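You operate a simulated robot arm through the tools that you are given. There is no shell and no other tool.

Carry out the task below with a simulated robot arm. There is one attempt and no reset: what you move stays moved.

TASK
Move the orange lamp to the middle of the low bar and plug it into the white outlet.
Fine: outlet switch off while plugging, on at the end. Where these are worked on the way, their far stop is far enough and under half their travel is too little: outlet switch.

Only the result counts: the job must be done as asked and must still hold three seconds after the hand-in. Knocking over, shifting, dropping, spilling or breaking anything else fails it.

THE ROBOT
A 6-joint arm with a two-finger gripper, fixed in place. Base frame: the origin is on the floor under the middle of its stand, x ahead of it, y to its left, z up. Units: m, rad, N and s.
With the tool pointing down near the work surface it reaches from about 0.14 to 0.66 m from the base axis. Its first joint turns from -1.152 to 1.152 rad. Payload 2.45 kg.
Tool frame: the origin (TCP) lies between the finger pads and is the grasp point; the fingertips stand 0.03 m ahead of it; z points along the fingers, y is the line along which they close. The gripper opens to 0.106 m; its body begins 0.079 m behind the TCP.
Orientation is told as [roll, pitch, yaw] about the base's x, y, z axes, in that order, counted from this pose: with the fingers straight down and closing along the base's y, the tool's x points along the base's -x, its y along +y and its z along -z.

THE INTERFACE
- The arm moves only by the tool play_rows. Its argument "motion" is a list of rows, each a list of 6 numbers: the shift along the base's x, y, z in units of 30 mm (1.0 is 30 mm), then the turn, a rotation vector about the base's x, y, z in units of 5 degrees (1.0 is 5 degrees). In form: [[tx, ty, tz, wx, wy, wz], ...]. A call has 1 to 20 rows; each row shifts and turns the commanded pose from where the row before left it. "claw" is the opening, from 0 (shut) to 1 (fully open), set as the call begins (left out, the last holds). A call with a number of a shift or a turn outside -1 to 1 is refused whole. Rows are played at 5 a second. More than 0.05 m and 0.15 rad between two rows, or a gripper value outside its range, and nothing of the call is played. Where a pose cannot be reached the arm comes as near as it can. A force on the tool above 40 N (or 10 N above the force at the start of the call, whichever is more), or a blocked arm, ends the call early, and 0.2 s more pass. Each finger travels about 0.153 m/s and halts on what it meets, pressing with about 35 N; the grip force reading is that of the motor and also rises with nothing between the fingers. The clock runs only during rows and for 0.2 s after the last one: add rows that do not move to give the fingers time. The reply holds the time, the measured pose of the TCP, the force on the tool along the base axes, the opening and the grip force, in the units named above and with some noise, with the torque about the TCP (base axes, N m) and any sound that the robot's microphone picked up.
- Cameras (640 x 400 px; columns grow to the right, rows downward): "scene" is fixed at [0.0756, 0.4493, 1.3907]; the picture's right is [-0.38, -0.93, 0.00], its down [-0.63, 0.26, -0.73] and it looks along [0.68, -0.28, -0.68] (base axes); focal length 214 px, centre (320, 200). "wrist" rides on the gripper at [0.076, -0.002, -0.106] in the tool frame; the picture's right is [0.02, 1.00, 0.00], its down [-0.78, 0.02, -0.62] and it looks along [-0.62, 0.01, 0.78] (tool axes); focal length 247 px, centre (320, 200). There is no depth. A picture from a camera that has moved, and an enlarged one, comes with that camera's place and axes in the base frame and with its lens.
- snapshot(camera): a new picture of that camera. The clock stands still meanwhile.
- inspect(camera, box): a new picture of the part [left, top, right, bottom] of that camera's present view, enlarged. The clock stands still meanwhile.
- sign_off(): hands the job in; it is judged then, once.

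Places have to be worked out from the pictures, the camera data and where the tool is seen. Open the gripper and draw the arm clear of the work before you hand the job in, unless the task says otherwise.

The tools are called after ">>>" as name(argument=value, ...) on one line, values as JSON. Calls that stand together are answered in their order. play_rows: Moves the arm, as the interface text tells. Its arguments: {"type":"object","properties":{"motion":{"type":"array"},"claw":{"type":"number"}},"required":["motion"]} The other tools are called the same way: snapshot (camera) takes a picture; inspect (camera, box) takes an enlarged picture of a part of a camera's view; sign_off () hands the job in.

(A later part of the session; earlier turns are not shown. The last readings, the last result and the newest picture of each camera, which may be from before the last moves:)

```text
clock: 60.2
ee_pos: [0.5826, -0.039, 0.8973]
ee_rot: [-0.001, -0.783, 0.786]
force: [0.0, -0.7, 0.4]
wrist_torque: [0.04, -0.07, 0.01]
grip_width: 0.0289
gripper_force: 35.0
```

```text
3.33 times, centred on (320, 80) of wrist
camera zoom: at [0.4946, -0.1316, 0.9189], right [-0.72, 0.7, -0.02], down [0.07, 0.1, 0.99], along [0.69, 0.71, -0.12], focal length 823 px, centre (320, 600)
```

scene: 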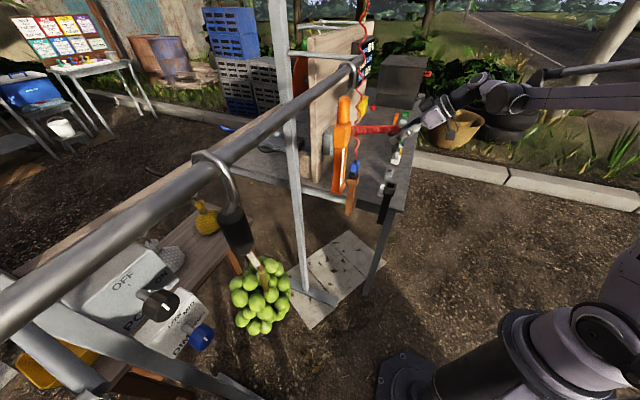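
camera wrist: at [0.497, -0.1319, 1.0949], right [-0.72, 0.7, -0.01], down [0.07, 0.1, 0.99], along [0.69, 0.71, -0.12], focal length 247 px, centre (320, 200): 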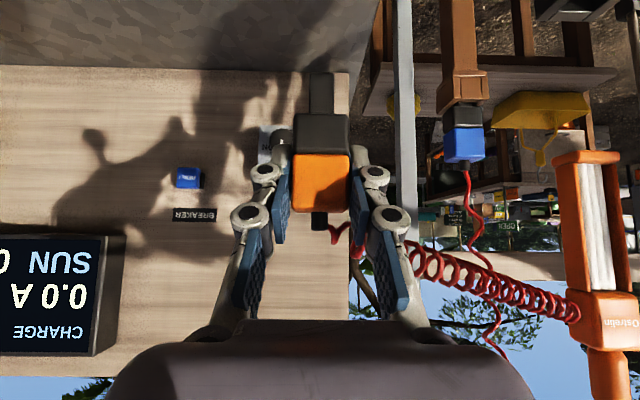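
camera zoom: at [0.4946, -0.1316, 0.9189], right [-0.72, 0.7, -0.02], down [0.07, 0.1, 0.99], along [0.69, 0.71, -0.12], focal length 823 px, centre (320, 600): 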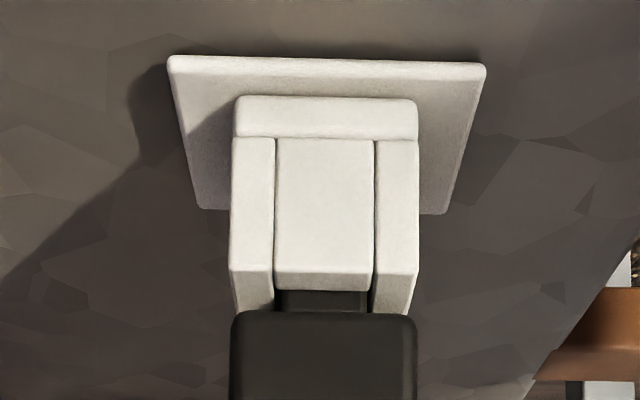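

Only a few mm remain. I continue down until the shoulder seats (force stop protects).

>>> play_rows(motion=[[0, 0, -0.1, 0, 0, 0], [0, 0, -0.08, 0, 0, 0], [0, 0, 0, 0, 0, 0]])

>>> inspect(camera="wrist", box=[260, 20, 380, 140])

```text
clock: 61.0
ee_pos: [0.5829, -0.0373, 0.893]
ee_rot: [0.0, -0.787, 0.783]
force: [0.7, -1.6, 32.8]
wrist_torque: [0.11, -0.28, -0.05]
grip_width: 0.029
gripper_force: 34.9
```

```text
3.33 times, centred on (320, 80) of wrist
camera zoom: at [0.4949, -0.1308, 0.9145], right [-0.72, 0.7, -0.02], down [0.07, 0.09, 0.99], along [0.69, 0.71, -0.11], focal length 823 px, centre (320, 600)
```

zoom: 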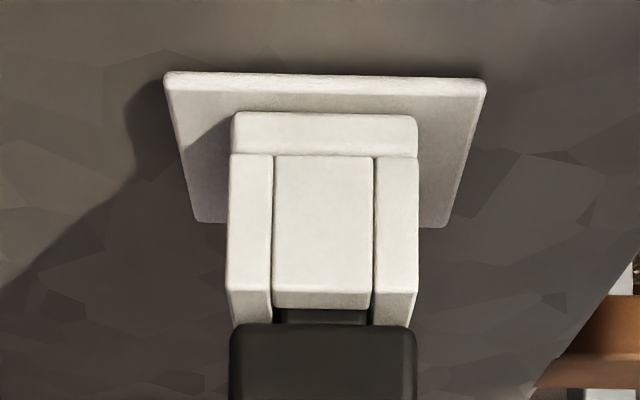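

The prong has bottomed: the socket walls stand ~22 mm above a solid base and the push force is centred (33 N). I relieve the load by raising the command 2 mm, then open the gripper.

>>> play_rows(motion=[[0, 0, 0.05, 0, 0, 0], [0, 0, 0, 0, 0, 0]])

>>> inspect(camera="wrist", box=[240, 20, 400, 180])

```text
clock: 61.6
ee_pos: [0.5838, -0.0368, 0.8937]
ee_rot: [0.001, -0.782, 0.784]
force: [7.7, 2.0, 14.6]
wrist_torque: [0.16, -0.6, 0.01]
grip_width: 0.0288
gripper_force: 34.9
```

```text
2.50 times, centred on (320, 100) of wrist
camera zoom: at [0.4948, -0.1307, 0.9151], right [-0.72, 0.7, -0.02], down [0.07, 0.1, 0.99], along [0.69, 0.71, -0.12], focal length 617 px, centre (320, 450)
```

zoom: 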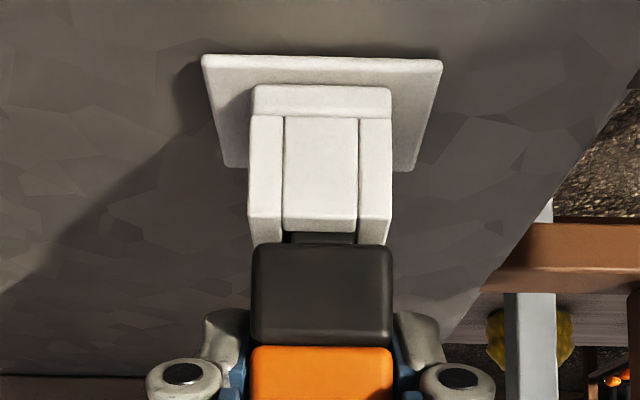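

The load is reduced. I open the fingers and take a look before backing off.

>>> play_rows(motion=[[0, 0, 0, 0, 0, 0], [0, 0, 0, 0, 0, 0]], claw=0.6)

>>> inspect(camera="wrist", box=[220, 20, 420, 220])

>>> inspect(camera="scene", box=[350, 120, 430, 200])

```text
clock: 62.2
ee_pos: [0.5826, -0.0382, 0.8928]
ee_rot: [0.001, -0.779, 0.786]
force: [0.6, -0.9, -0.3]
wrist_torque: [0.02, 0.01, 0.0]
grip_width: 0.0635
gripper_force: 0.1
```

```text
2.00 times, centred on (320, 120) of wrist
camera zoom: at [0.4943, -0.1311, 0.9151], right [-0.72, 0.7, -0.01], down [0.07, 0.1, 0.99], along [0.69, 0.71, -0.12], focal length 494 px, centre (320, 360)
```

zoom: 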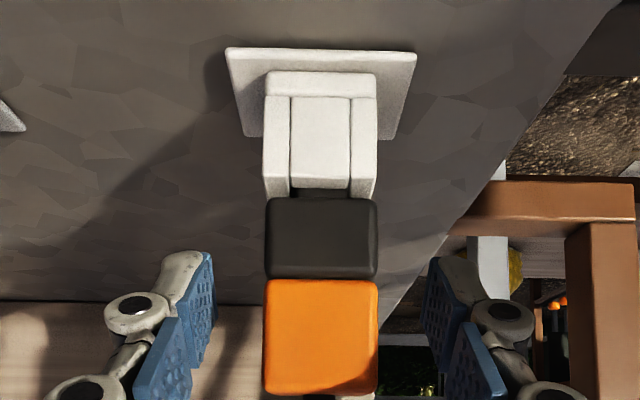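

```text
5.00 times, centred on (390, 160) of scene
camera zoom: at [0.0756, 0.4493, 1.3907], right [-0.38, -0.93, 0.0], down [-0.63, 0.26, -0.73], along [0.68, -0.28, -0.68], focal length 1072 px, centre (-30, 400)
```

zoom: 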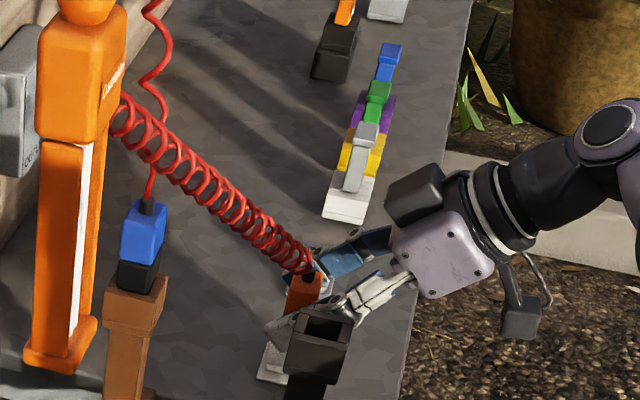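

The plug stays seated in the white outlet. I back off along the tool axis (up and toward the robot).

>>> play_rows(motion=[[-0.417, -0.417, 0.59, 0, 0, 0], [-0.417, -0.417, 0.59, 0, 0, 0], [-0.417, -0.417, 0.59, 0, 0, 0], [-0.417, -0.417, 0.59, 0, 0, 0], [-0.417, -0.417, 0.59, 0, 0, 0]])

>>> snapshot(camera="wrist")

>>> inspect(camera="scene", box=[340, 110, 440, 210])

```text
clock: 63.4
ee_pos: [0.5204, -0.1014, 0.9822]
ee_rot: [0.0, -0.783, 0.786]
force: [0.8, 0.6, 0.5]
wrist_torque: [0.03, 0.0, 0.01]
grip_width: 0.0638
gripper_force: 0.1
```

```text
taken
camera wrist: at [0.4318, -0.1939, 1.0029], right [-0.72, 0.7, -0.01], down [0.07, 0.1, 0.99], along [0.69, 0.71, -0.12], focal length 247 px, centre (320, 200)
```

wrist: 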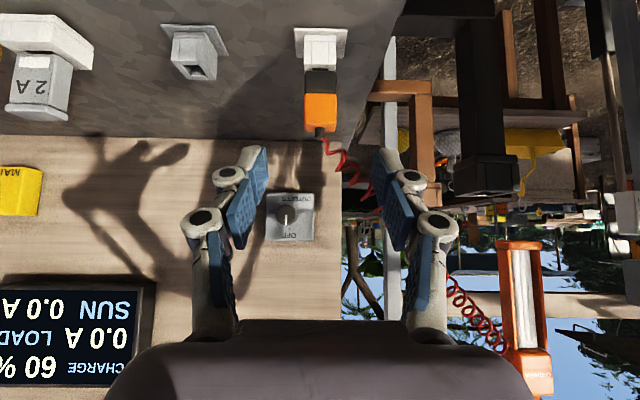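

```text
4.00 times, centred on (390, 160) of scene
camera zoom: at [0.0756, 0.4493, 1.3907], right [-0.38, -0.93, 0.0], down [-0.63, 0.26, -0.73], along [0.68, -0.28, -0.68], focal length 858 px, centre (40, 360)
```

zoom: 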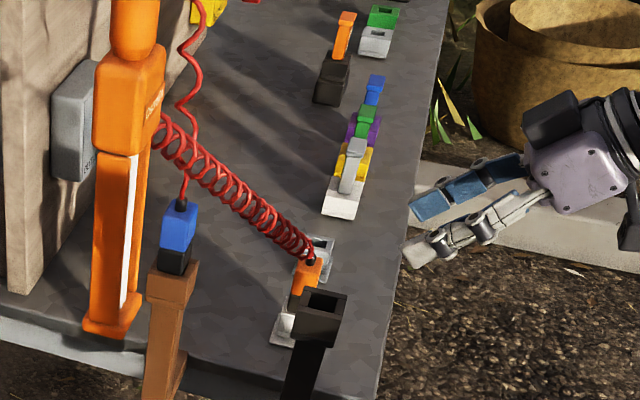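

I zoom in on the plugged connection.

>>> inspect(camera="wrist", box=[280, 10, 370, 150])

>>> inspect(camera="wrist", box=[0, 140, 180, 260])

```text
2.86 times, centred on (325, 80) of wrist
camera zoom: at [0.4318, -0.1939, 1.0029], right [-0.72, 0.7, -0.01], down [0.07, 0.1, 0.99], along [0.69, 0.71, -0.12], focal length 706 px, centre (306, 543)
```

zoom: 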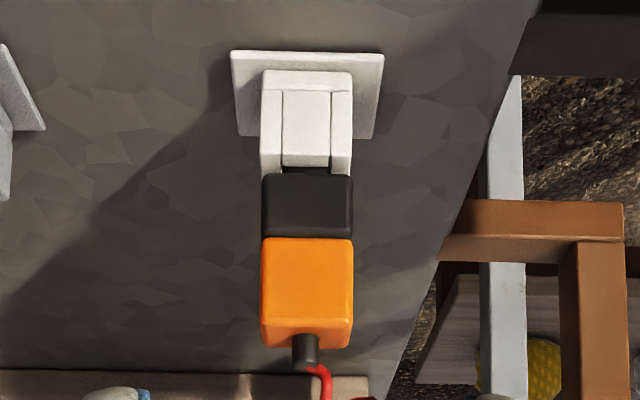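

```text
3.33 times, centred on (90, 200) of wrist
camera zoom: at [0.4318, -0.1939, 1.0029], right [-0.72, 0.7, -0.01], down [0.07, 0.1, 0.99], along [0.69, 0.71, -0.12], focal length 823 px, centre (1087, 200)
```

zoom: 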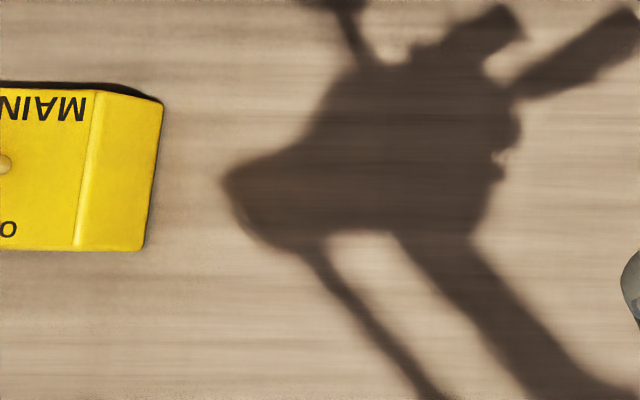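

The plug is upright in the white outlet. Next is the lamp: I rise and move left along the frame (robot side) to view lamp, hook, and both ends of the low bar.

>>> play_rows(motion=[[0, 0, 0.9, 0, 0, 0], [0, 0, 0.9, 0, 0, 0], [0, 0, 0.9, 0, 0, 0], [0, 0, 0.9, 0, 0, 0], [-0.825, 0.488, 0.34, 0, 0, 0], [-0.825, 0.488, 0.34, 0, 0, 0], [-0.825, 0.488, 0.34, 0, 0, 0], [-0.825, 0.488, 0.34, 0, 0, 0], [-0.825, 0.488, 0.34, 0, 0, 0], [-0.825, 0.488, 0.34, 0, 0, 0], [-0.825, 0.488, 0.34, 0, 0, 0], [-0.825, 0.488, 0.34, 0, 0, 0], [-0.825, 0.488, 0.34, 0, 0, 0], [-0.825, 0.488, 0.34, 0, 0, 0]])

>>> play_rows(motion=[[0, 0, 0, 0.7, -0.7, 0], [0, 0, 0, 0.7, -0.7, 0], [0, 0, 0, 0.7, -0.7, 0]])

>>> snapshot(camera="wrist")

```text
clock: 66.4
ee_pos: [0.272, 0.044, 1.1953]
ee_rot: [0.0, -0.781, 0.785]
force: [0.0, 0.0, 0.2]
wrist_torque: [0.02, 0.01, -0.01]
grip_width: 0.0637
gripper_force: 0.0
```

```text
clock: 67.2
ee_pos: [0.2726, 0.0452, 1.1928]
ee_rot: [-0.001, -1.042, 0.787]
force: [0.3, -0.4, 0.9]
wrist_torque: [0.01, 0.0, 0.01]
grip_width: 0.0634
gripper_force: 0.1
```

```text
taken
camera wrist: at [0.1834, -0.0493, 1.1804], right [-0.71, 0.7, -0.02], down [-0.11, -0.09, 0.99], along [0.69, 0.71, 0.14], focal length 247 px, centre (320, 200)
```

wrist: 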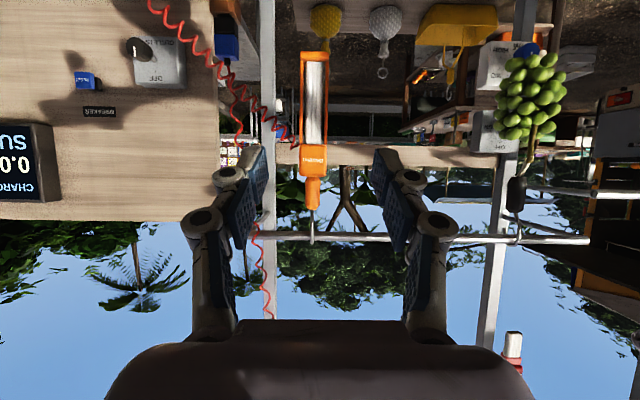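

I zoom on the lamp's hook and the bar's ends.

>>> inspect(camera="wrist", box=[230, 130, 390, 270])

>>> inspect(camera="wrist", box=[470, 130, 630, 270])

>>> inspect(camera="wrist", box=[240, 20, 380, 160])

```text
2.86 times, centred on (310, 200) of wrist
camera zoom: at [0.1834, -0.0493, 1.1804], right [-0.71, 0.7, -0.02], down [-0.11, -0.09, 0.99], along [0.69, 0.71, 0.14], focal length 706 px, centre (349, 200)
```

zoom: 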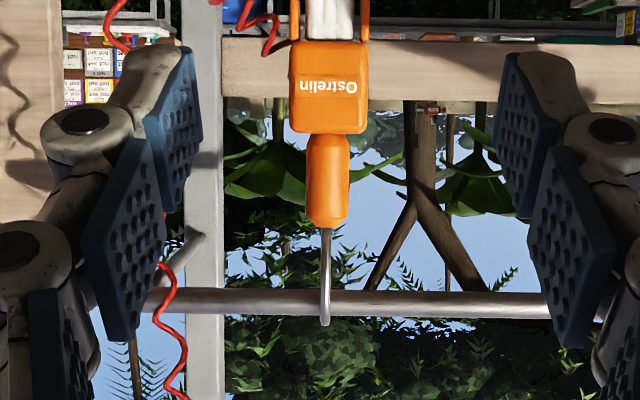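

```text
2.86 times, centred on (550, 200) of wrist
camera zoom: at [0.1834, -0.0493, 1.1804], right [-0.71, 0.7, -0.02], down [-0.11, -0.09, 0.99], along [0.69, 0.71, 0.14], focal length 706 px, centre (-337, 200)
```

zoom: 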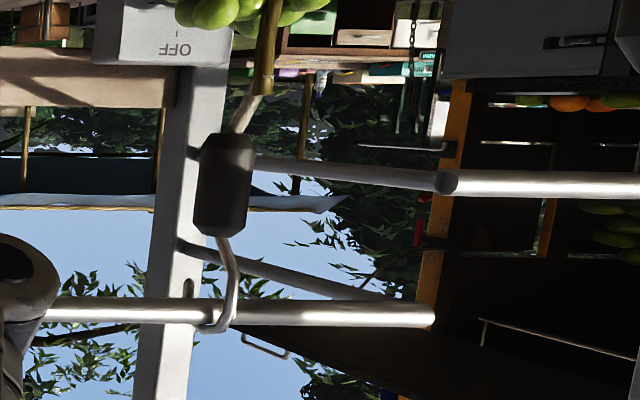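

```text
2.86 times, centred on (310, 90) of wrist
camera zoom: at [0.1834, -0.0493, 1.1804], right [-0.71, 0.7, -0.02], down [-0.11, -0.09, 0.99], along [0.69, 0.71, 0.14], focal length 706 px, centre (349, 514)
```

zoom: 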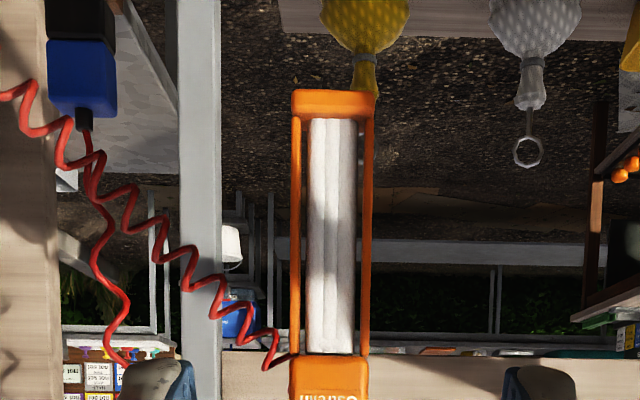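

The low bar's left end is at v≈0.298; its right end is hidden by a finger. I shift 9 cm right to see that end.

>>> play_rows(motion=[[0.7, -0.7, 0, 0, 0, 0], [0.7, -0.7, 0, 0, 0, 0], [0.7, -0.7, 0, 0, 0, 0], [0, 0, 0, 0, 0, 0]])

>>> snapshot(camera="wrist")

>>> inspect(camera="wrist", box=[270, 160, 400, 290])

```text
clock: 68.2
ee_pos: [0.3353, -0.0172, 1.1921]
ee_rot: [0.002, -1.04, 0.785]
force: [-0.3, 0.0, 0.2]
wrist_torque: [-0.01, -0.04, 0.02]
grip_width: 0.0639
gripper_force: 0.2
```

```text
taken
camera wrist: at [0.2451, -0.1118, 1.1797], right [-0.71, 0.7, -0.02], down [-0.11, -0.09, 0.99], along [0.69, 0.71, 0.14], focal length 247 px, centre (320, 200)
```

wrist: 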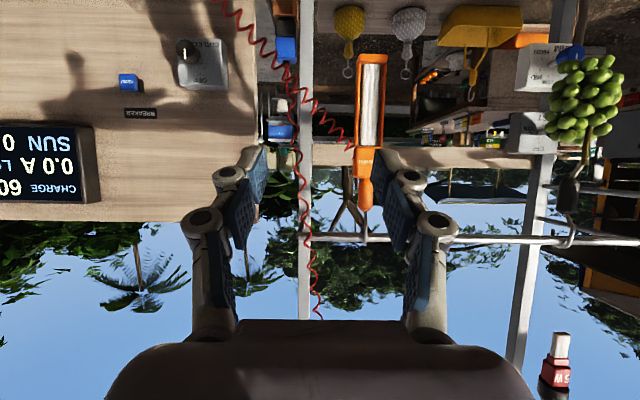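

```text
3.08 times, centred on (335, 225) of wrist
camera zoom: at [0.2451, -0.1118, 1.1797], right [-0.71, 0.7, -0.02], down [-0.11, -0.09, 0.99], along [0.69, 0.71, 0.14], focal length 760 px, centre (274, 123)
```

zoom: 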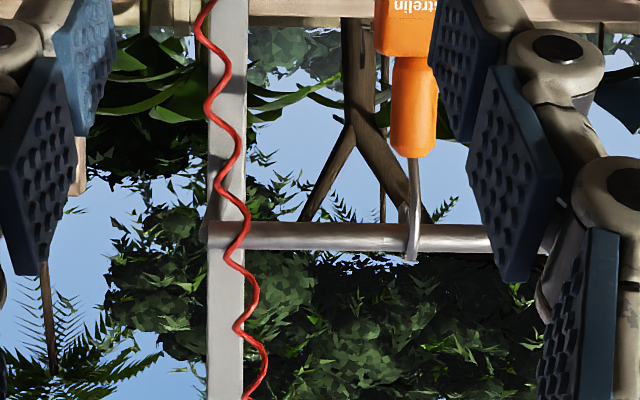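

Low bar: u≈0.498, z≈1.300, from v≈-0.284 to v≈0.301 (middle ≈0.007); the lamp hook is at v≈-0.171, its neck (≈25 mm) spans z≈1.20–1.255. I move to a horizontal pre-grasp in front of the neck.

>>> play_rows(motion=[[0.106, 0.719, 0.2, 0.7, -0.7, 0], [0.106, 0.719, 0.2, 0.7, -0.7, 0], [0.106, 0.719, 0.2, 0.7, -0.7, 0], [0.106, 0.719, 0.2, 0.7, -0.7, 0], [0.106, 0.719, 0.2, 0.7, -0.7, 0], [0.106, 0.719, 0.2, 0.7, -0.7, 0], [0, 0, 0, 0, 0, 0]])

>>> snapshot(camera="wrist")

>>> snapshot(camera="scene")

```text
clock: 69.8
ee_pos: [0.3544, 0.1102, 1.2283]
ee_rot: [0.04, -1.559, 0.743]
force: [0.5, 0.6, 0.5]
wrist_torque: [-0.06, -0.02, -0.01]
grip_width: 0.0636
gripper_force: 0.2
```

```text
taken
camera wrist: at [0.2811, 0.0331, 1.1526], right [-0.71, 0.71, -0.02], down [-0.45, -0.42, 0.79], along [0.55, 0.57, 0.61], focal length 247 px, centre (320, 200)
```

wrist: 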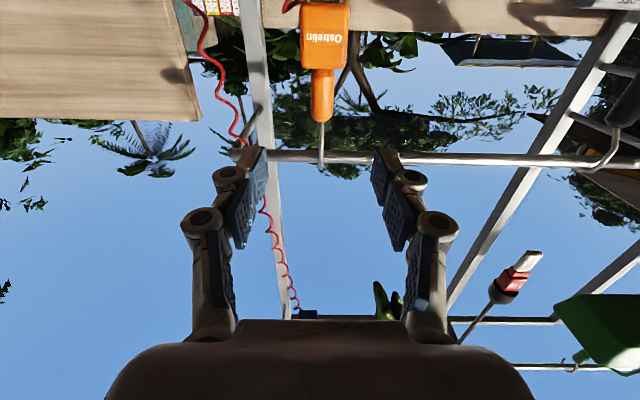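

```text
taken
```

scene: 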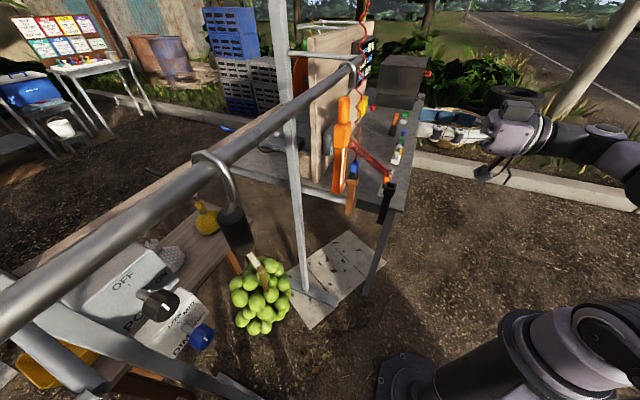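

The tool axis lines up with the neck's middle. I advance 167 mm so that the neck is between the pads.

>>> play_rows(motion=[[0.6, 0.62, 0, 0, 0, 0], [0.65, 0.67, 0, 0, 0, 0], [0.65, 0.67, 0, 0, 0, 0], [0.65, 0.67, 0, 0, 0, 0], [0.65, 0.67, 0, 0, 0, 0], [0.65, 0.67, 0, 0, 0, 0]])

>>> snapshot(camera="wrist")

>>> inspect(camera="scene", box=[300, 40, 420, 160])

```text
clock: 71.2
ee_pos: [0.4717, 0.2298, 1.2277]
ee_rot: [-0.017, -1.559, 0.799]
force: [-0.2, -0.4, 0.3]
wrist_torque: [-0.02, 0.05, 0.0]
grip_width: 0.0636
gripper_force: 0.0
```

```text
taken
camera wrist: at [0.3978, 0.153, 1.1535], right [-0.71, 0.71, -0.02], down [-0.45, -0.42, 0.79], along [0.55, 0.57, 0.61], focal length 247 px, centre (320, 200)
```

wrist: 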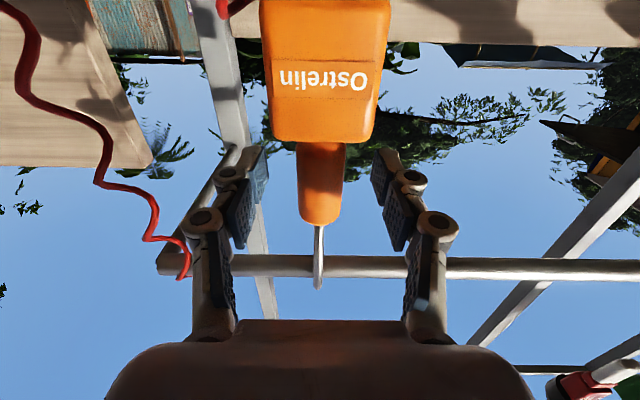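

```text
3.33 times, centred on (360, 100) of scene
camera zoom: at [0.0756, 0.4493, 1.3907], right [-0.38, -0.93, 0.0], down [-0.63, 0.26, -0.73], along [0.68, -0.28, -0.68], focal length 715 px, centre (187, 533)
```

zoom: 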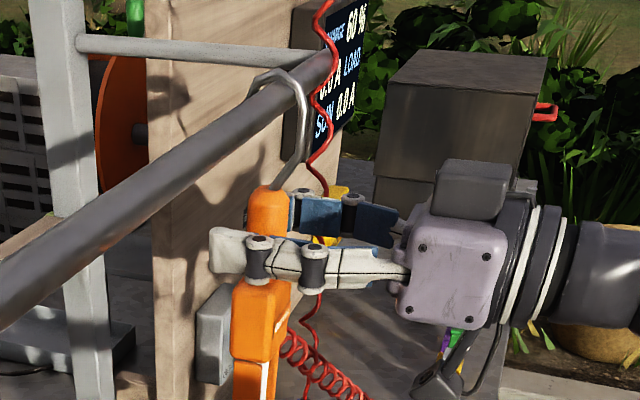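

The neck is centered between the pads. I close on it.

>>> play_rows(motion=[[0, 0, 0, 0, 0, 0], [0, 0, 0, 0, 0, 0], [0, 0, 0, 0, 0, 0]], claw=0.1)

>>> snapshot(camera="wrist")

```text
clock: 72.0
ee_pos: [0.4715, 0.2308, 1.229]
ee_rot: [-0.026, -1.559, 0.81]
force: [0.0, 0.6, -0.1]
wrist_torque: [-0.02, 0.03, -0.02]
grip_width: 0.0227
gripper_force: 34.6
```

```text
taken
camera wrist: at [0.3977, 0.1528, 1.1535], right [-0.71, 0.71, -0.02], down [-0.44, -0.42, 0.79], along [0.55, 0.57, 0.61], focal length 247 px, centre (320, 200)
```

wrist: 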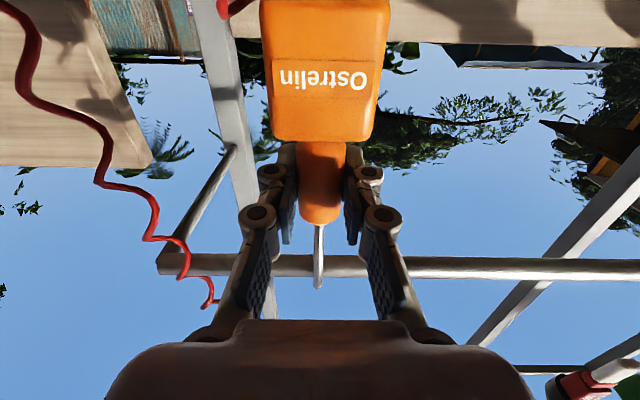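

Gripped (22.7 mm). I lift 3 mm to unload the hook and check forces and the hook.

>>> play_rows(motion=[[0, 0, 0.1, 0, 0, 0], [0, 0, 0, 0, 0, 0]])

>>> inspect(camera="wrist", box=[260, 180, 380, 310])

>>> inspect(camera="scene", box=[330, 40, 390, 110])

```text
clock: 72.6
ee_pos: [0.471, 0.2305, 1.2312]
ee_rot: [-0.003, -1.558, 0.788]
force: [0.0, 0.2, -3.4]
wrist_torque: [0.0, 0.05, -0.02]
grip_width: 0.0226
gripper_force: 35.3
```

```text
3.08 times, centred on (320, 245) of wrist
camera zoom: at [0.3978, 0.1531, 1.1563], right [-0.71, 0.71, -0.02], down [-0.44, -0.42, 0.79], along [0.55, 0.57, 0.61], focal length 760 px, centre (320, 62)
```

zoom: 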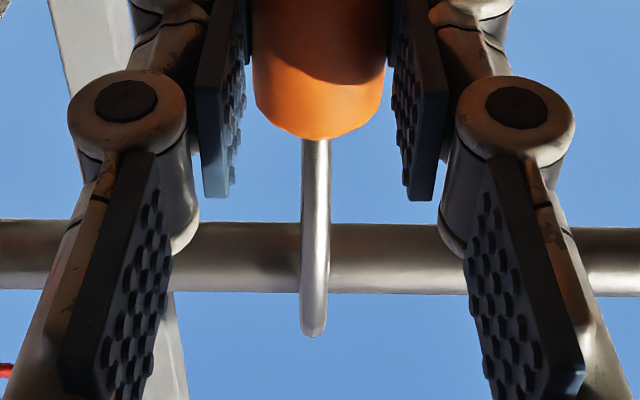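

```text
5.71 times, centred on (360, 75) of scene
camera zoom: at [0.0756, 0.4493, 1.3907], right [-0.38, -0.93, 0.0], down [-0.63, 0.26, -0.73], along [0.68, -0.28, -0.68], focal length 1226 px, centre (91, 914)
```

zoom: 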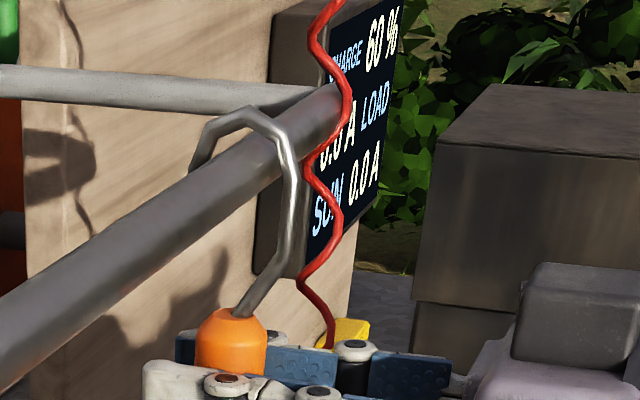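

The lamp's weight (≈3.4 N) is on the gripper and the hook is free over the bar. I slide it +v along the bar, first 60 mm.

>>> play_rows(motion=[[-0.2357, 0.2357, 0, 0, 0, 0], [-0.2357, 0.2357, 0, 0, 0, 0], [-0.2357, 0.2357, 0, 0, 0, 0], [-0.2357, 0.2357, 0, 0, 0, 0], [-0.2357, 0.2357, 0, 0, 0, 0], [-0.2357, 0.2357, 0, 0, 0, 0]])

>>> snapshot(camera="scene")

>>> snapshot(camera="wrist")

```text
clock: 74.0
ee_pos: [0.4272, 0.2727, 1.2306]
ee_rot: [0.013, -1.559, 0.774]
force: [0.8, 0.6, -2.2]
wrist_torque: [-0.02, 0.04, 0.0]
grip_width: 0.0224
gripper_force: 35.0
```

```text
taken
```

scene: 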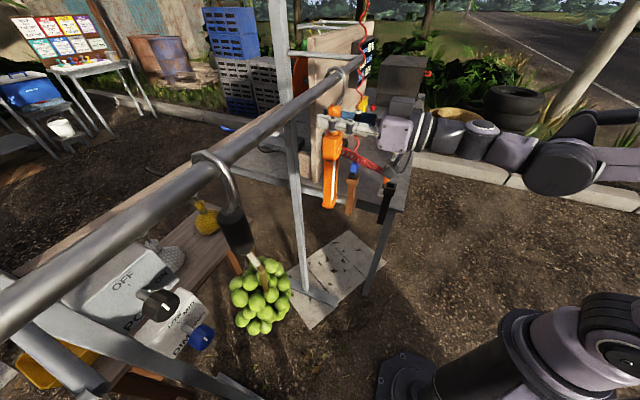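

```text
taken
camera wrist: at [0.3552, 0.1958, 1.1561], right [-0.71, 0.71, -0.02], down [-0.44, -0.42, 0.79], along [0.55, 0.57, 0.61], focal length 247 px, centre (320, 200)
```

wrist: 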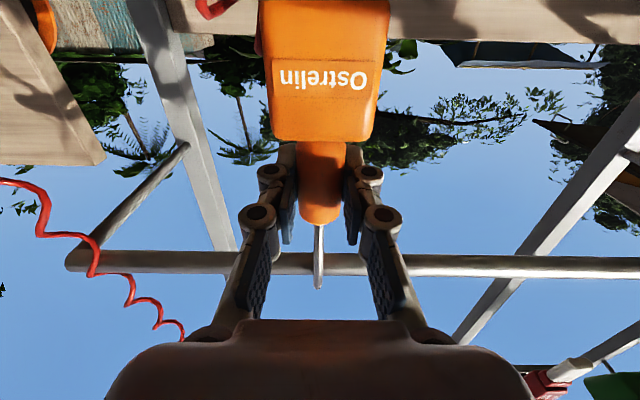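

Force stays low (no cord pull). I continue another 90 mm, then re-measure against the bar ends.

>>> play_rows(motion=[[-0.2357, 0.2357, 0, 0, 0, 0], [-0.2357, 0.2357, 0, 0, 0, 0], [-0.2357, 0.2357, 0, 0, 0, 0], [-0.2357, 0.2357, 0, 0, 0, 0], [-0.2357, 0.2357, 0, 0, 0, 0], [-0.2357, 0.2357, 0, 0, 0, 0], [-0.2357, 0.2357, 0, 0, 0, 0], [-0.2357, 0.2357, 0, 0, 0, 0], [-0.2357, 0.2357, 0, 0, 0, 0]])

>>> snapshot(camera="scene")

>>> snapshot(camera="wrist")

```text
clock: 76.0
ee_pos: [0.3641, 0.3368, 1.2326]
ee_rot: [0.038, -1.558, 0.749]
force: [0.2, -1.0, -3.0]
wrist_torque: [-0.02, 0.03, 0.03]
grip_width: 0.0228
gripper_force: 35.5
```

```text
taken
```

scene: 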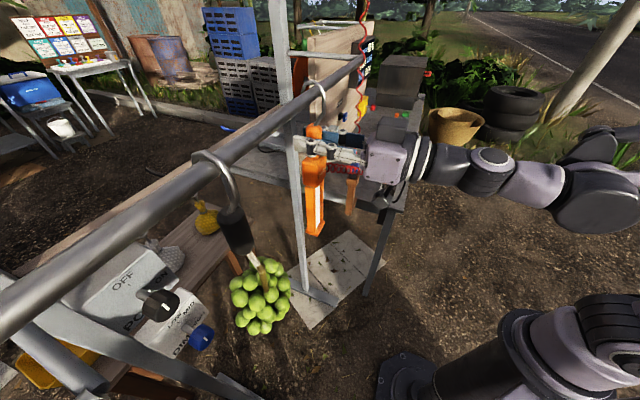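

```text
taken
camera wrist: at [0.2909, 0.2598, 1.1566], right [-0.71, 0.71, -0.02], down [-0.44, -0.42, 0.79], along [0.55, 0.57, 0.61], focal length 247 px, centre (320, 200)
```

wrist: 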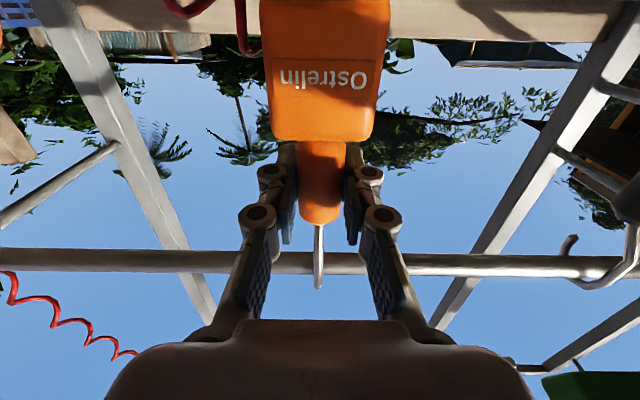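

The hook is at v≈-0.019; the middle of bar and posts is at ≈+0.004. I move 24 mm more, then lower the hook onto the bar.

>>> play_rows(motion=[[-0.283, 0.283, 0, 0, 0, 0], [-0.283, 0.283, 0, 0, 0, 0], [0, 0, 0, 0, 0, 0], [0, 0, -0.06, 0, 0, 0], [0, 0, -0.05, 0, 0, 0], [0, 0, 0, 0, 0, 0]])

>>> inspect(camera="scene", box=[250, 50, 370, 170])

>>> inspect(camera="wrist", box=[250, 160, 390, 310])

```text
clock: 77.4
ee_pos: [0.3521, 0.3478, 1.2302]
ee_rot: [-0.007, -1.563, 0.794]
force: [0.6, -0.2, -2.2]
wrist_torque: [0.0, -0.03, -0.01]
grip_width: 0.023
gripper_force: 35.1
out of reach, approached as far as the arm can: row 2, 4
```

```text
3.33 times, centred on (310, 110) of scene
camera zoom: at [0.0756, 0.4494, 1.3907], right [-0.38, -0.93, 0.0], down [-0.63, 0.26, -0.73], along [0.68, -0.28, -0.68], focal length 715 px, centre (353, 500)
```

zoom: 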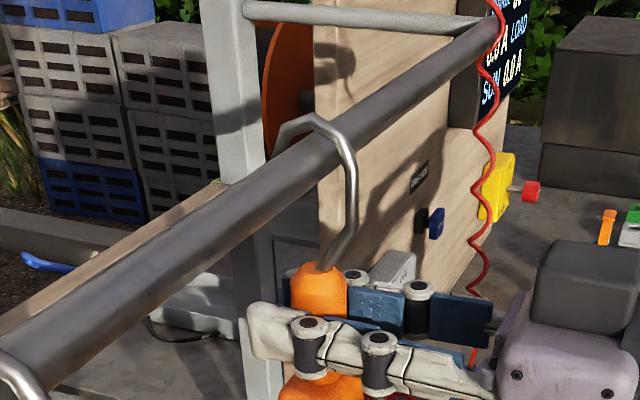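

```text
2.67 times, centred on (320, 235) of wrist
camera zoom: at [0.2791, 0.2709, 1.1553], right [-0.71, 0.71, -0.02], down [-0.44, -0.42, 0.79], along [0.55, 0.57, 0.61], focal length 659 px, centre (320, 107)
```

zoom: 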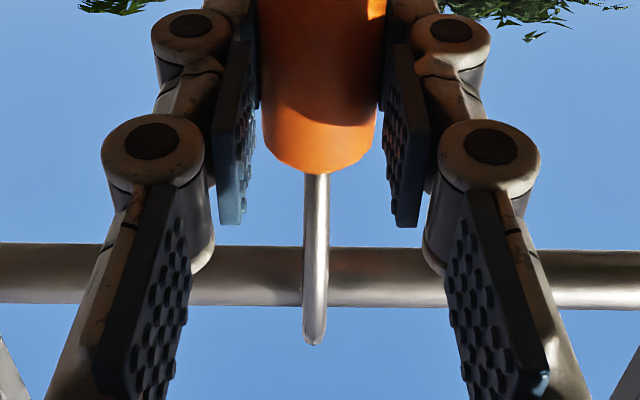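

The arm is near a reach limit here, with the hook at v≈-0.003 (bar middle ≈0.003±0.005) – good. Weight is still partly on the gripper, so I lower a bit more.

>>> play_rows(motion=[[0, 0, -0.05, 0, 0, 0], [0, 0, -0.05, 0, 0, 0], [0, 0, 0, 0, 0, 0]])

```text
clock: 78.2
ee_pos: [0.3516, 0.3484, 1.2287]
ee_rot: [-0.019, -1.559, 0.801]
force: [0.3, 1.5, 7.7]
wrist_torque: [-0.14, 0.04, -0.01]
grip_width: 0.0227
gripper_force: 35.4
```

The hook rests on the bar (8 N down). I relieve that slightly and open the gripper gently.

>>> play_rows(motion=[[0, 0, 0.04, 0, 0, 0], [0, 0, 0, 0, 0, 0]])

>>> play_rows(motion=[[0, 0, 0, 0, 0, 0], [0, 0, 0, 0, 0, 0], [0, 0, 0, 0, 0, 0]], claw=0.5)

>>> snapshot(camera="wrist")

>>> snapshot(camera="scene")

```text
clock: 78.8
ee_pos: [0.3532, 0.348, 1.2289]
ee_rot: [0.004, -1.558, 0.785]
force: [1.4, 0.9, -0.4]
wrist_torque: [-0.07, 0.16, -0.01]
grip_width: 0.0228
gripper_force: 34.8
```

```text
clock: 79.6
ee_pos: [0.3513, 0.3479, 1.2295]
ee_rot: [0.001, -1.56, 0.785]
force: [-0.6, -0.2, -0.1]
wrist_torque: [0.0, 0.0, -0.02]
grip_width: 0.0527
gripper_force: 0.1
```

```text
taken
camera wrist: at [0.2787, 0.2714, 1.1541], right [-0.71, 0.71, -0.02], down [-0.44, -0.42, 0.79], along [0.55, 0.57, 0.61], focal length 247 px, centre (320, 200)
```

wrist: 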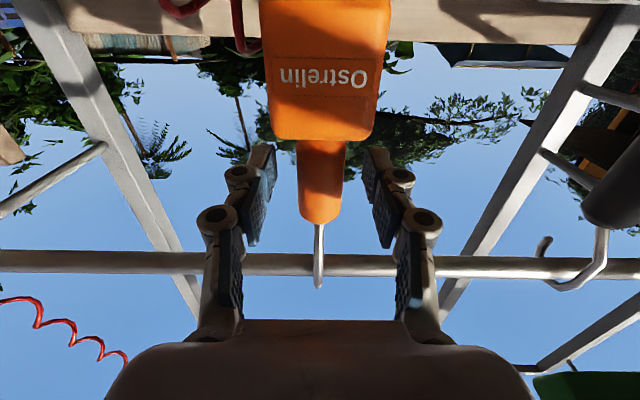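

```text
taken
```

scene: 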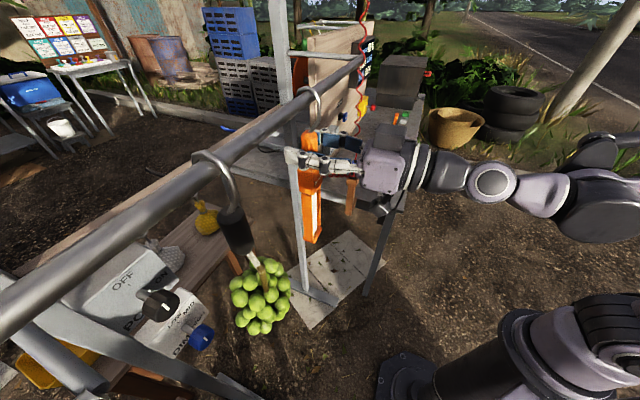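

The lamp hangs steadily midway between the posts. I retreat straight back along -u.

>>> play_rows(motion=[[-0.4, -0.4, 0, 0, 0, 0], [-0.65, -0.65, 0, 0, 0, 0], [-0.65, -0.65, 0, 0, 0, 0], [-0.65, -0.65, 0, 0, 0, 0], [-0.65, -0.65, 0, 0, 0, 0], [-0.65, -0.65, 0, 0, 0, 0]])

>>> snapshot(camera="wrist")

>>> snapshot(camera="scene")

```text
clock: 81.0
ee_pos: [0.2623, 0.2574, 1.229]
ee_rot: [0.003, -1.558, 0.782]
force: [0.4, -0.2, -0.2]
wrist_torque: [-0.03, 0.0, 0.0]
grip_width: 0.0527
gripper_force: 0.1
out of reach, approached as far as the arm can: row 6
```

```text
taken
camera wrist: at [0.1893, 0.1798, 1.1536], right [-0.71, 0.71, -0.02], down [-0.44, -0.42, 0.79], along [0.55, 0.57, 0.61], focal length 247 px, centre (320, 200)
```

wrist: 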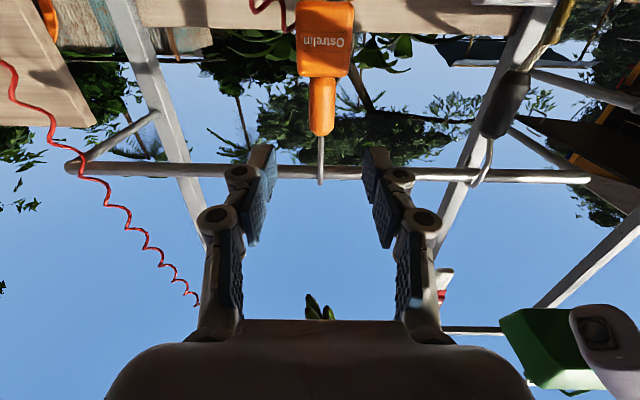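

```text
taken
```

scene: 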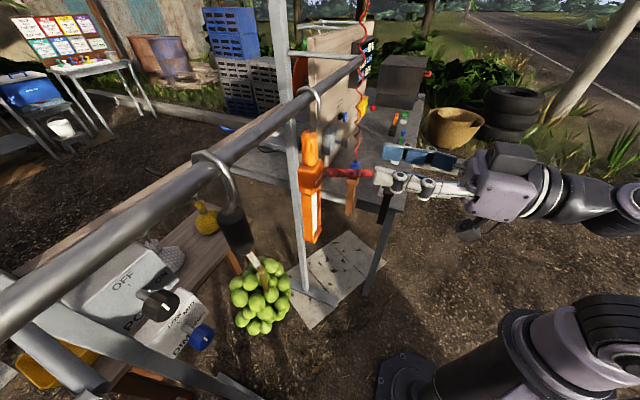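

The full bar is visible: ends at columns 65 and 590, hook at 320 — within ~8 mm of the middle. Now for the switch: I come back to the board with a 60° tilt (30° above horizontal) so the wrist stays clear above the plug and cord.

>>> play_rows(motion=[[-0.1, -0.1, 0.1, -0.7071, 0.7071, 0], [-0.1, -0.1, 0.1, -0.7071, 0.7071, 0], [-0.2, -0.2, 0.1, -0.7071, 0.7071, 0], [-0.2, -0.2, 0.2, -0.7071, 0.7071, 0], [-0.2, -0.2, 0.2, -0.7071, 0.7071, 0], [-0.2, -0.2, 0.2, -0.7071, 0.7071, 0]])

>>> play_rows(motion=[[0.88, -0.88, 0, 0, 0, 0], [0.88, -0.88, 0, 0, 0, 0], [0.88, -0.88, 0, 0, 0, 0], [0.88, -0.88, 0, 0, 0, 0], [0.88, -0.88, 0, 0, 0, 0], [0.88, -0.88, 0, 0, 0, 0], [0.88, -0.88, 0, 0, 0, 0], [0.88, -0.88, 0, 0, 0, 0], [0.88, -0.88, 0, 0, 0, 0], [0.88, -0.88, 0, 0, 0, 0], [0.88, -0.88, 0, 0, 0, 0], [0.88, -0.88, 0, 0, 0, 0]])

>>> snapshot(camera="wrist")

>>> snapshot(camera="scene")

```text
clock: 82.4
ee_pos: [0.2318, 0.2312, 1.2553]
ee_rot: [0.0, -1.034, 0.787]
force: [-0.5, 0.9, 0.4]
wrist_torque: [0.0, 0.02, -0.01]
grip_width: 0.0529
gripper_force: 0.0
out of reach, approached as far as the arm can: row 1
```

```text
clock: 85.0
ee_pos: [0.5501, -0.0848, 1.2567]
ee_rot: [0.0, -1.036, 0.785]
force: [0.1, -0.7, 0.0]
wrist_torque: [0.03, 0.02, 0.0]
grip_width: 0.0531
gripper_force: 0.2
```

```text
taken
camera wrist: at [0.4594, -0.1788, 1.2452], right [-0.72, 0.7, -0.02], down [-0.11, -0.08, 0.99], along [0.69, 0.71, 0.13], focal length 247 px, centre (320, 200)
```

wrist: 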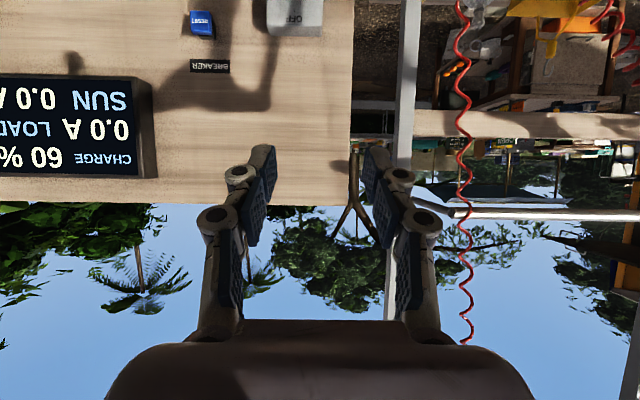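

```text
taken
```

scene: 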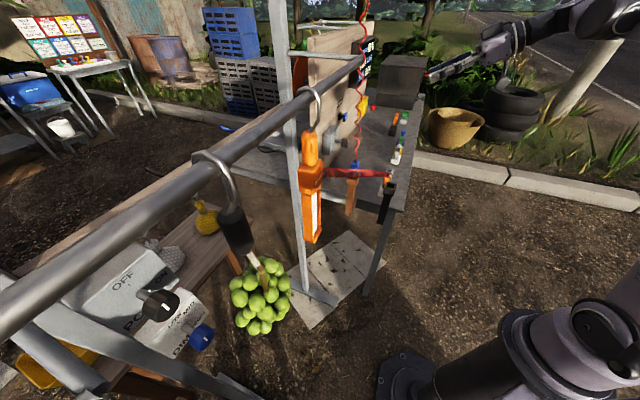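

I check the stretched cord, blue plug and outlet in a scene zoom.

>>> inspect(camera="scene", box=[280, 100, 420, 240])

>>> inspect(camera="scene", box=[340, 140, 420, 210])

```text
2.86 times, centred on (350, 170) of scene
camera zoom: at [0.0756, 0.4493, 1.3907], right [-0.38, -0.93, 0.0], down [-0.63, 0.26, -0.73], along [0.68, -0.28, -0.68], focal length 613 px, centre (234, 286)
```

zoom: 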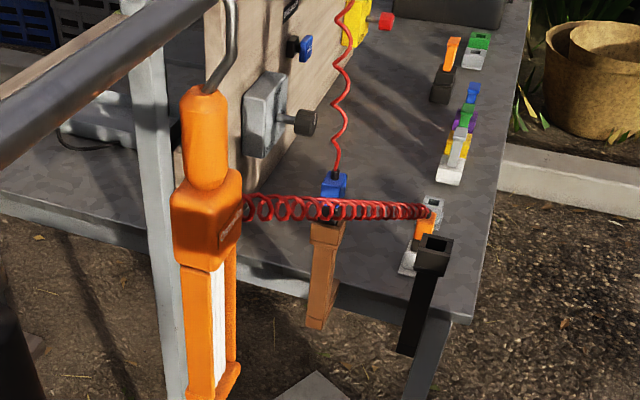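

```text
5.71 times, centred on (380, 175) of scene
camera zoom: at [0.0756, 0.4493, 1.3907], right [-0.38, -0.93, 0.0], down [-0.63, 0.26, -0.73], along [0.68, -0.28, -0.68], focal length 1226 px, centre (-23, 343)
```

zoom: 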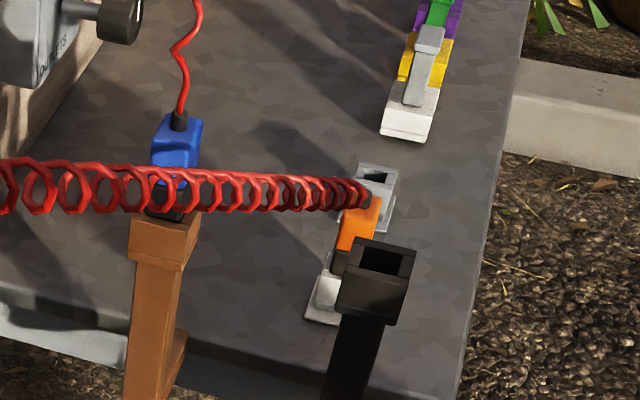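

All good: the plug is still seated. I roll -45° about the knob axis while moving to a pre-approach point 12 cm from the knob.

>>> play_rows(motion=[[0.376, 0.367, -0.867, -0.7071, -0.7071, 0], [0.376, 0.367, -0.867, -0.7071, -0.7071, 0], [0.376, 0.367, -0.867, -0.7071, -0.7071, 0], [0.376, 0.367, -0.867, -0.7071, -0.7071, 0], [0.376, 0.367, -0.867, -0.7071, -0.7071, 0], [0.376, 0.367, -0.867, -0.7071, -0.7071, 0], [0.376, 0.367, -0.867, -0.7071, -0.7071, 0], [0.376, 0.367, -0.867, -0.7071, -0.7071, 0], [0.376, 0.367, -0.867, -0.7071, -0.7071, 0]], claw=0.7)

>>> snapshot(camera="wrist")

>>> snapshot(camera="scene")

```text
clock: 87.0
ee_pos: [0.649, 0.0151, 1.023]
ee_rot: [-1.102, -0.65, 1.658]
force: [0.5, 0.2, 0.2]
wrist_torque: [0.01, -0.02, 0.03]
grip_width: 0.0742
gripper_force: 0.1
```

```text
taken
camera wrist: at [0.5647, -0.084, 1.0155], right [-0.5, 0.48, -0.72], down [-0.6, 0.41, 0.69], along [0.63, 0.77, 0.08], focal length 247 px, centre (320, 200)
```

wrist: 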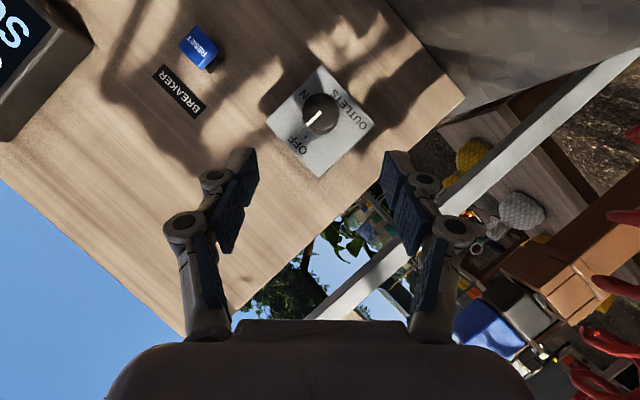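

```text
taken
```

scene: 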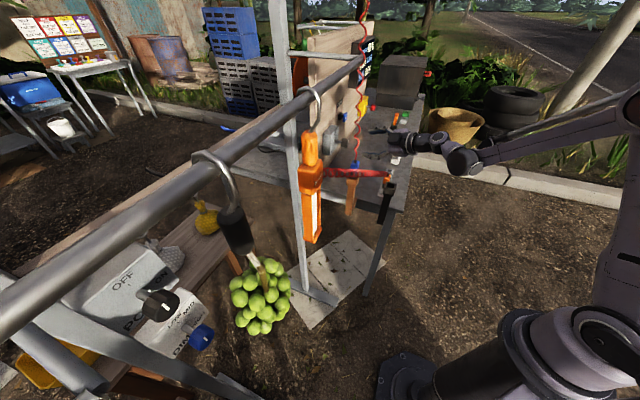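

I zoom to check the knob's alignment with the approach axis (expected near (320.5, 111)).

>>> inspect(camera="wrist", box=[260, 60, 380, 180])

```text
3.33 times, centred on (320, 120) of wrist
camera zoom: at [0.5647, -0.084, 1.0155], right [-0.5, 0.48, -0.72], down [-0.6, 0.41, 0.69], along [0.63, 0.77, 0.08], focal length 823 px, centre (320, 467)
```

zoom: 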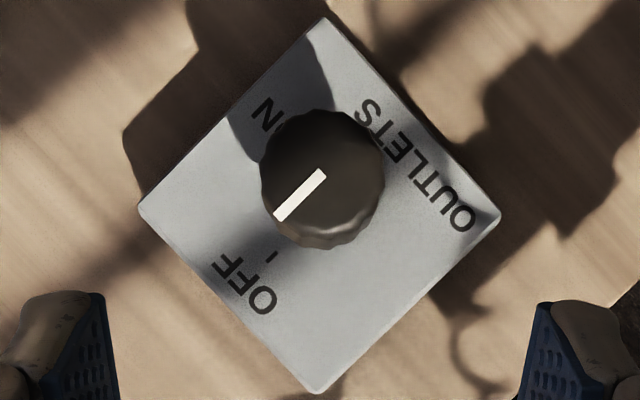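

Aligned. I advance 123 mm along the tool axis so the knob is between the fingertips.

>>> play_rows(motion=[[0.59, 0.248, -0.242, 0, 0, 0], [0.59, 0.248, -0.242, 0, 0, 0], [0.59, 0.248, -0.242, 0, 0, 0], [0.59, 0.248, -0.242, 0, 0, 0], [0.59, 0.248, -0.242, 0, 0, 0], [0.59, 0.248, -0.242, 0, 0, 0]])

>>> snapshot(camera="wrist")

>>> inspect(camera="scene", box=[320, 90, 440, 210])

```text
clock: 88.4
ee_pos: [0.7563, 0.0594, 0.9774]
ee_rot: [-1.1, -0.653, 1.655]
force: [0.3, -0.5, 0.2]
wrist_torque: [-0.04, -0.02, -0.03]
grip_width: 0.0743
gripper_force: 0.0
```

```text
taken
camera wrist: at [0.6718, -0.0398, 0.9709], right [-0.5, 0.48, -0.72], down [-0.6, 0.41, 0.69], along [0.63, 0.77, 0.09], focal length 247 px, centre (320, 200)
```

wrist: 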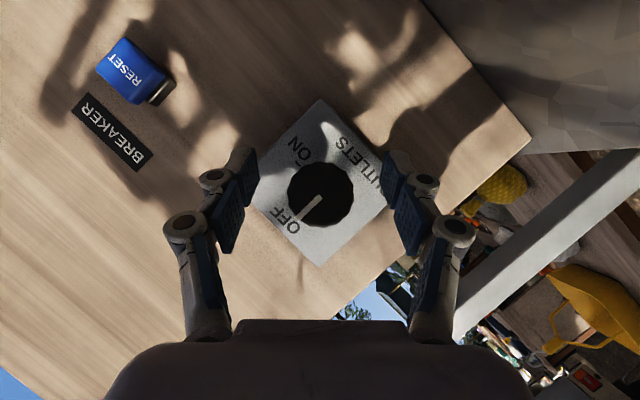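

```text
3.33 times, centred on (380, 150) of scene
camera zoom: at [0.0756, 0.4493, 1.3907], right [-0.38, -0.93, 0.0], down [-0.63, 0.26, -0.73], along [0.68, -0.28, -0.68], focal length 715 px, centre (120, 367)
```

zoom: 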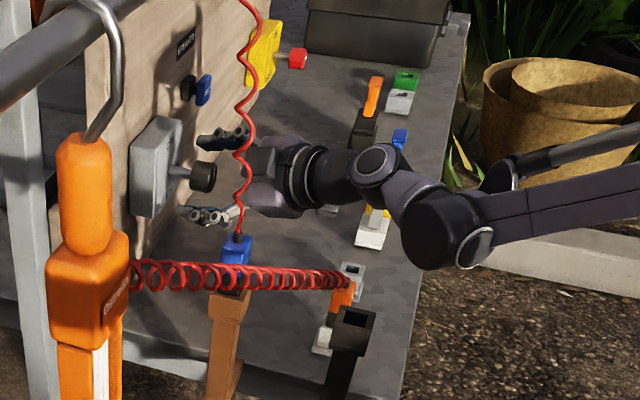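

The knob is at the TCP between both pads. I close the gripper.

>>> play_rows(motion=[[0, 0, 0, 0, 0, 0], [0, 0, 0, 0, 0, 0], [0, 0, 0, 0, 0, 0]], claw=0.2)

>>> inspect(camera="wrist", box=[220, 100, 420, 280])

```text
clock: 89.2
ee_pos: [0.7557, 0.06, 0.9775]
ee_rot: [-1.098, -0.654, 1.658]
force: [-9.0, -0.6, -1.3]
wrist_torque: [-0.02, 0.06, 0.04]
grip_width: 0.0322
gripper_force: 44.8
```

```text
2.22 times, centred on (320, 190) of wrist
camera zoom: at [0.6713, -0.0398, 0.9709], right [-0.5, 0.48, -0.72], down [-0.6, 0.41, 0.69], along [0.63, 0.77, 0.08], focal length 549 px, centre (320, 222)
```

zoom: 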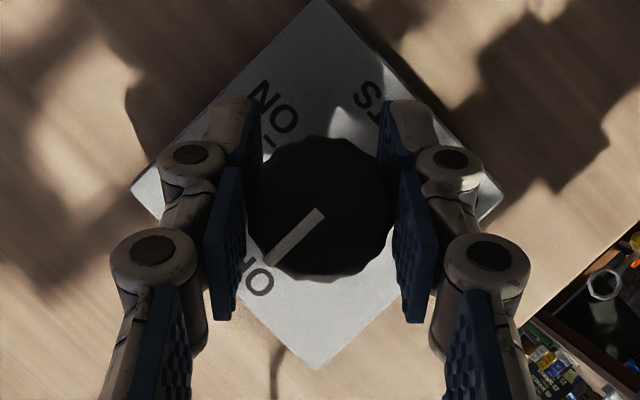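

Gripped (32 mm). I turn clockwise about +u in stages, monitoring forces.

>>> play_rows(motion=[[0, 0, 0, 0.7071, 0.7071, 0], [0, 0, 0, 0.7071, 0.7071, 0], [0, 0, 0, 0.7071, 0.7071, 0], [0, 0, 0, 0.7071, 0.7071, 0], [0, 0, 0, 0.7071, 0.7071, 0], [0, 0, 0, 0.7071, 0.7071, 0]])

>>> inspect(camera="wrist", box=[220, 100, 420, 280])

```text
clock: 90.6
ee_pos: [0.7534, 0.0596, 0.9776]
ee_rot: [-0.473, -0.981, 1.192]
force: [-33.0, -1.0, -12.4]
wrist_torque: [0.15, -0.36, 0.46]
grip_width: 0.0321
gripper_force: 45.3
```

```text
2.22 times, centred on (320, 190) of wrist
camera zoom: at [0.6677, -0.0361, 0.9669], right [-0.69, 0.67, -0.27], down [-0.28, 0.1, 0.95], along [0.66, 0.74, 0.12], focal length 549 px, centre (320, 222)
```

zoom: 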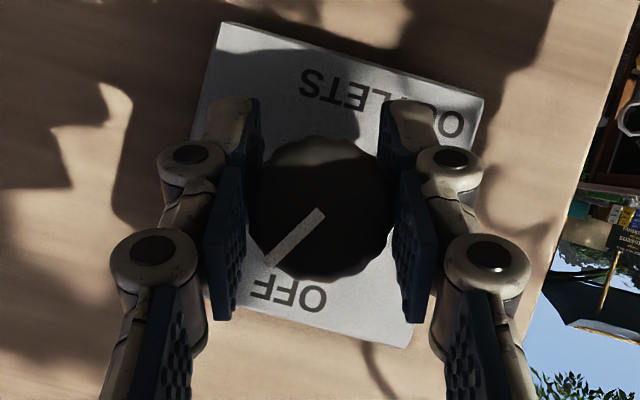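

Knob follows; a side load of ~35 N builds up, so I ease the position by ~1.7 mm in the load direction and continue.

>>> play_rows(motion=[[-0.057, 0, -0.02, 0, 0, 0], [0, 0, 0, 0.7071, 0.7071, 0], [0, 0, 0, 0.7071, 0.7071, 0], [0, 0, 0, 0.7071, 0.7071, 0]])

```text
clock: 91.6
ee_pos: [0.7543, 0.061, 0.9778]
ee_rot: [0.006, -1.033, 0.783]
force: [-12.6, 9.1, -12.1]
wrist_torque: [0.44, -0.53, 0.28]
grip_width: 0.0323
gripper_force: 45.0
```

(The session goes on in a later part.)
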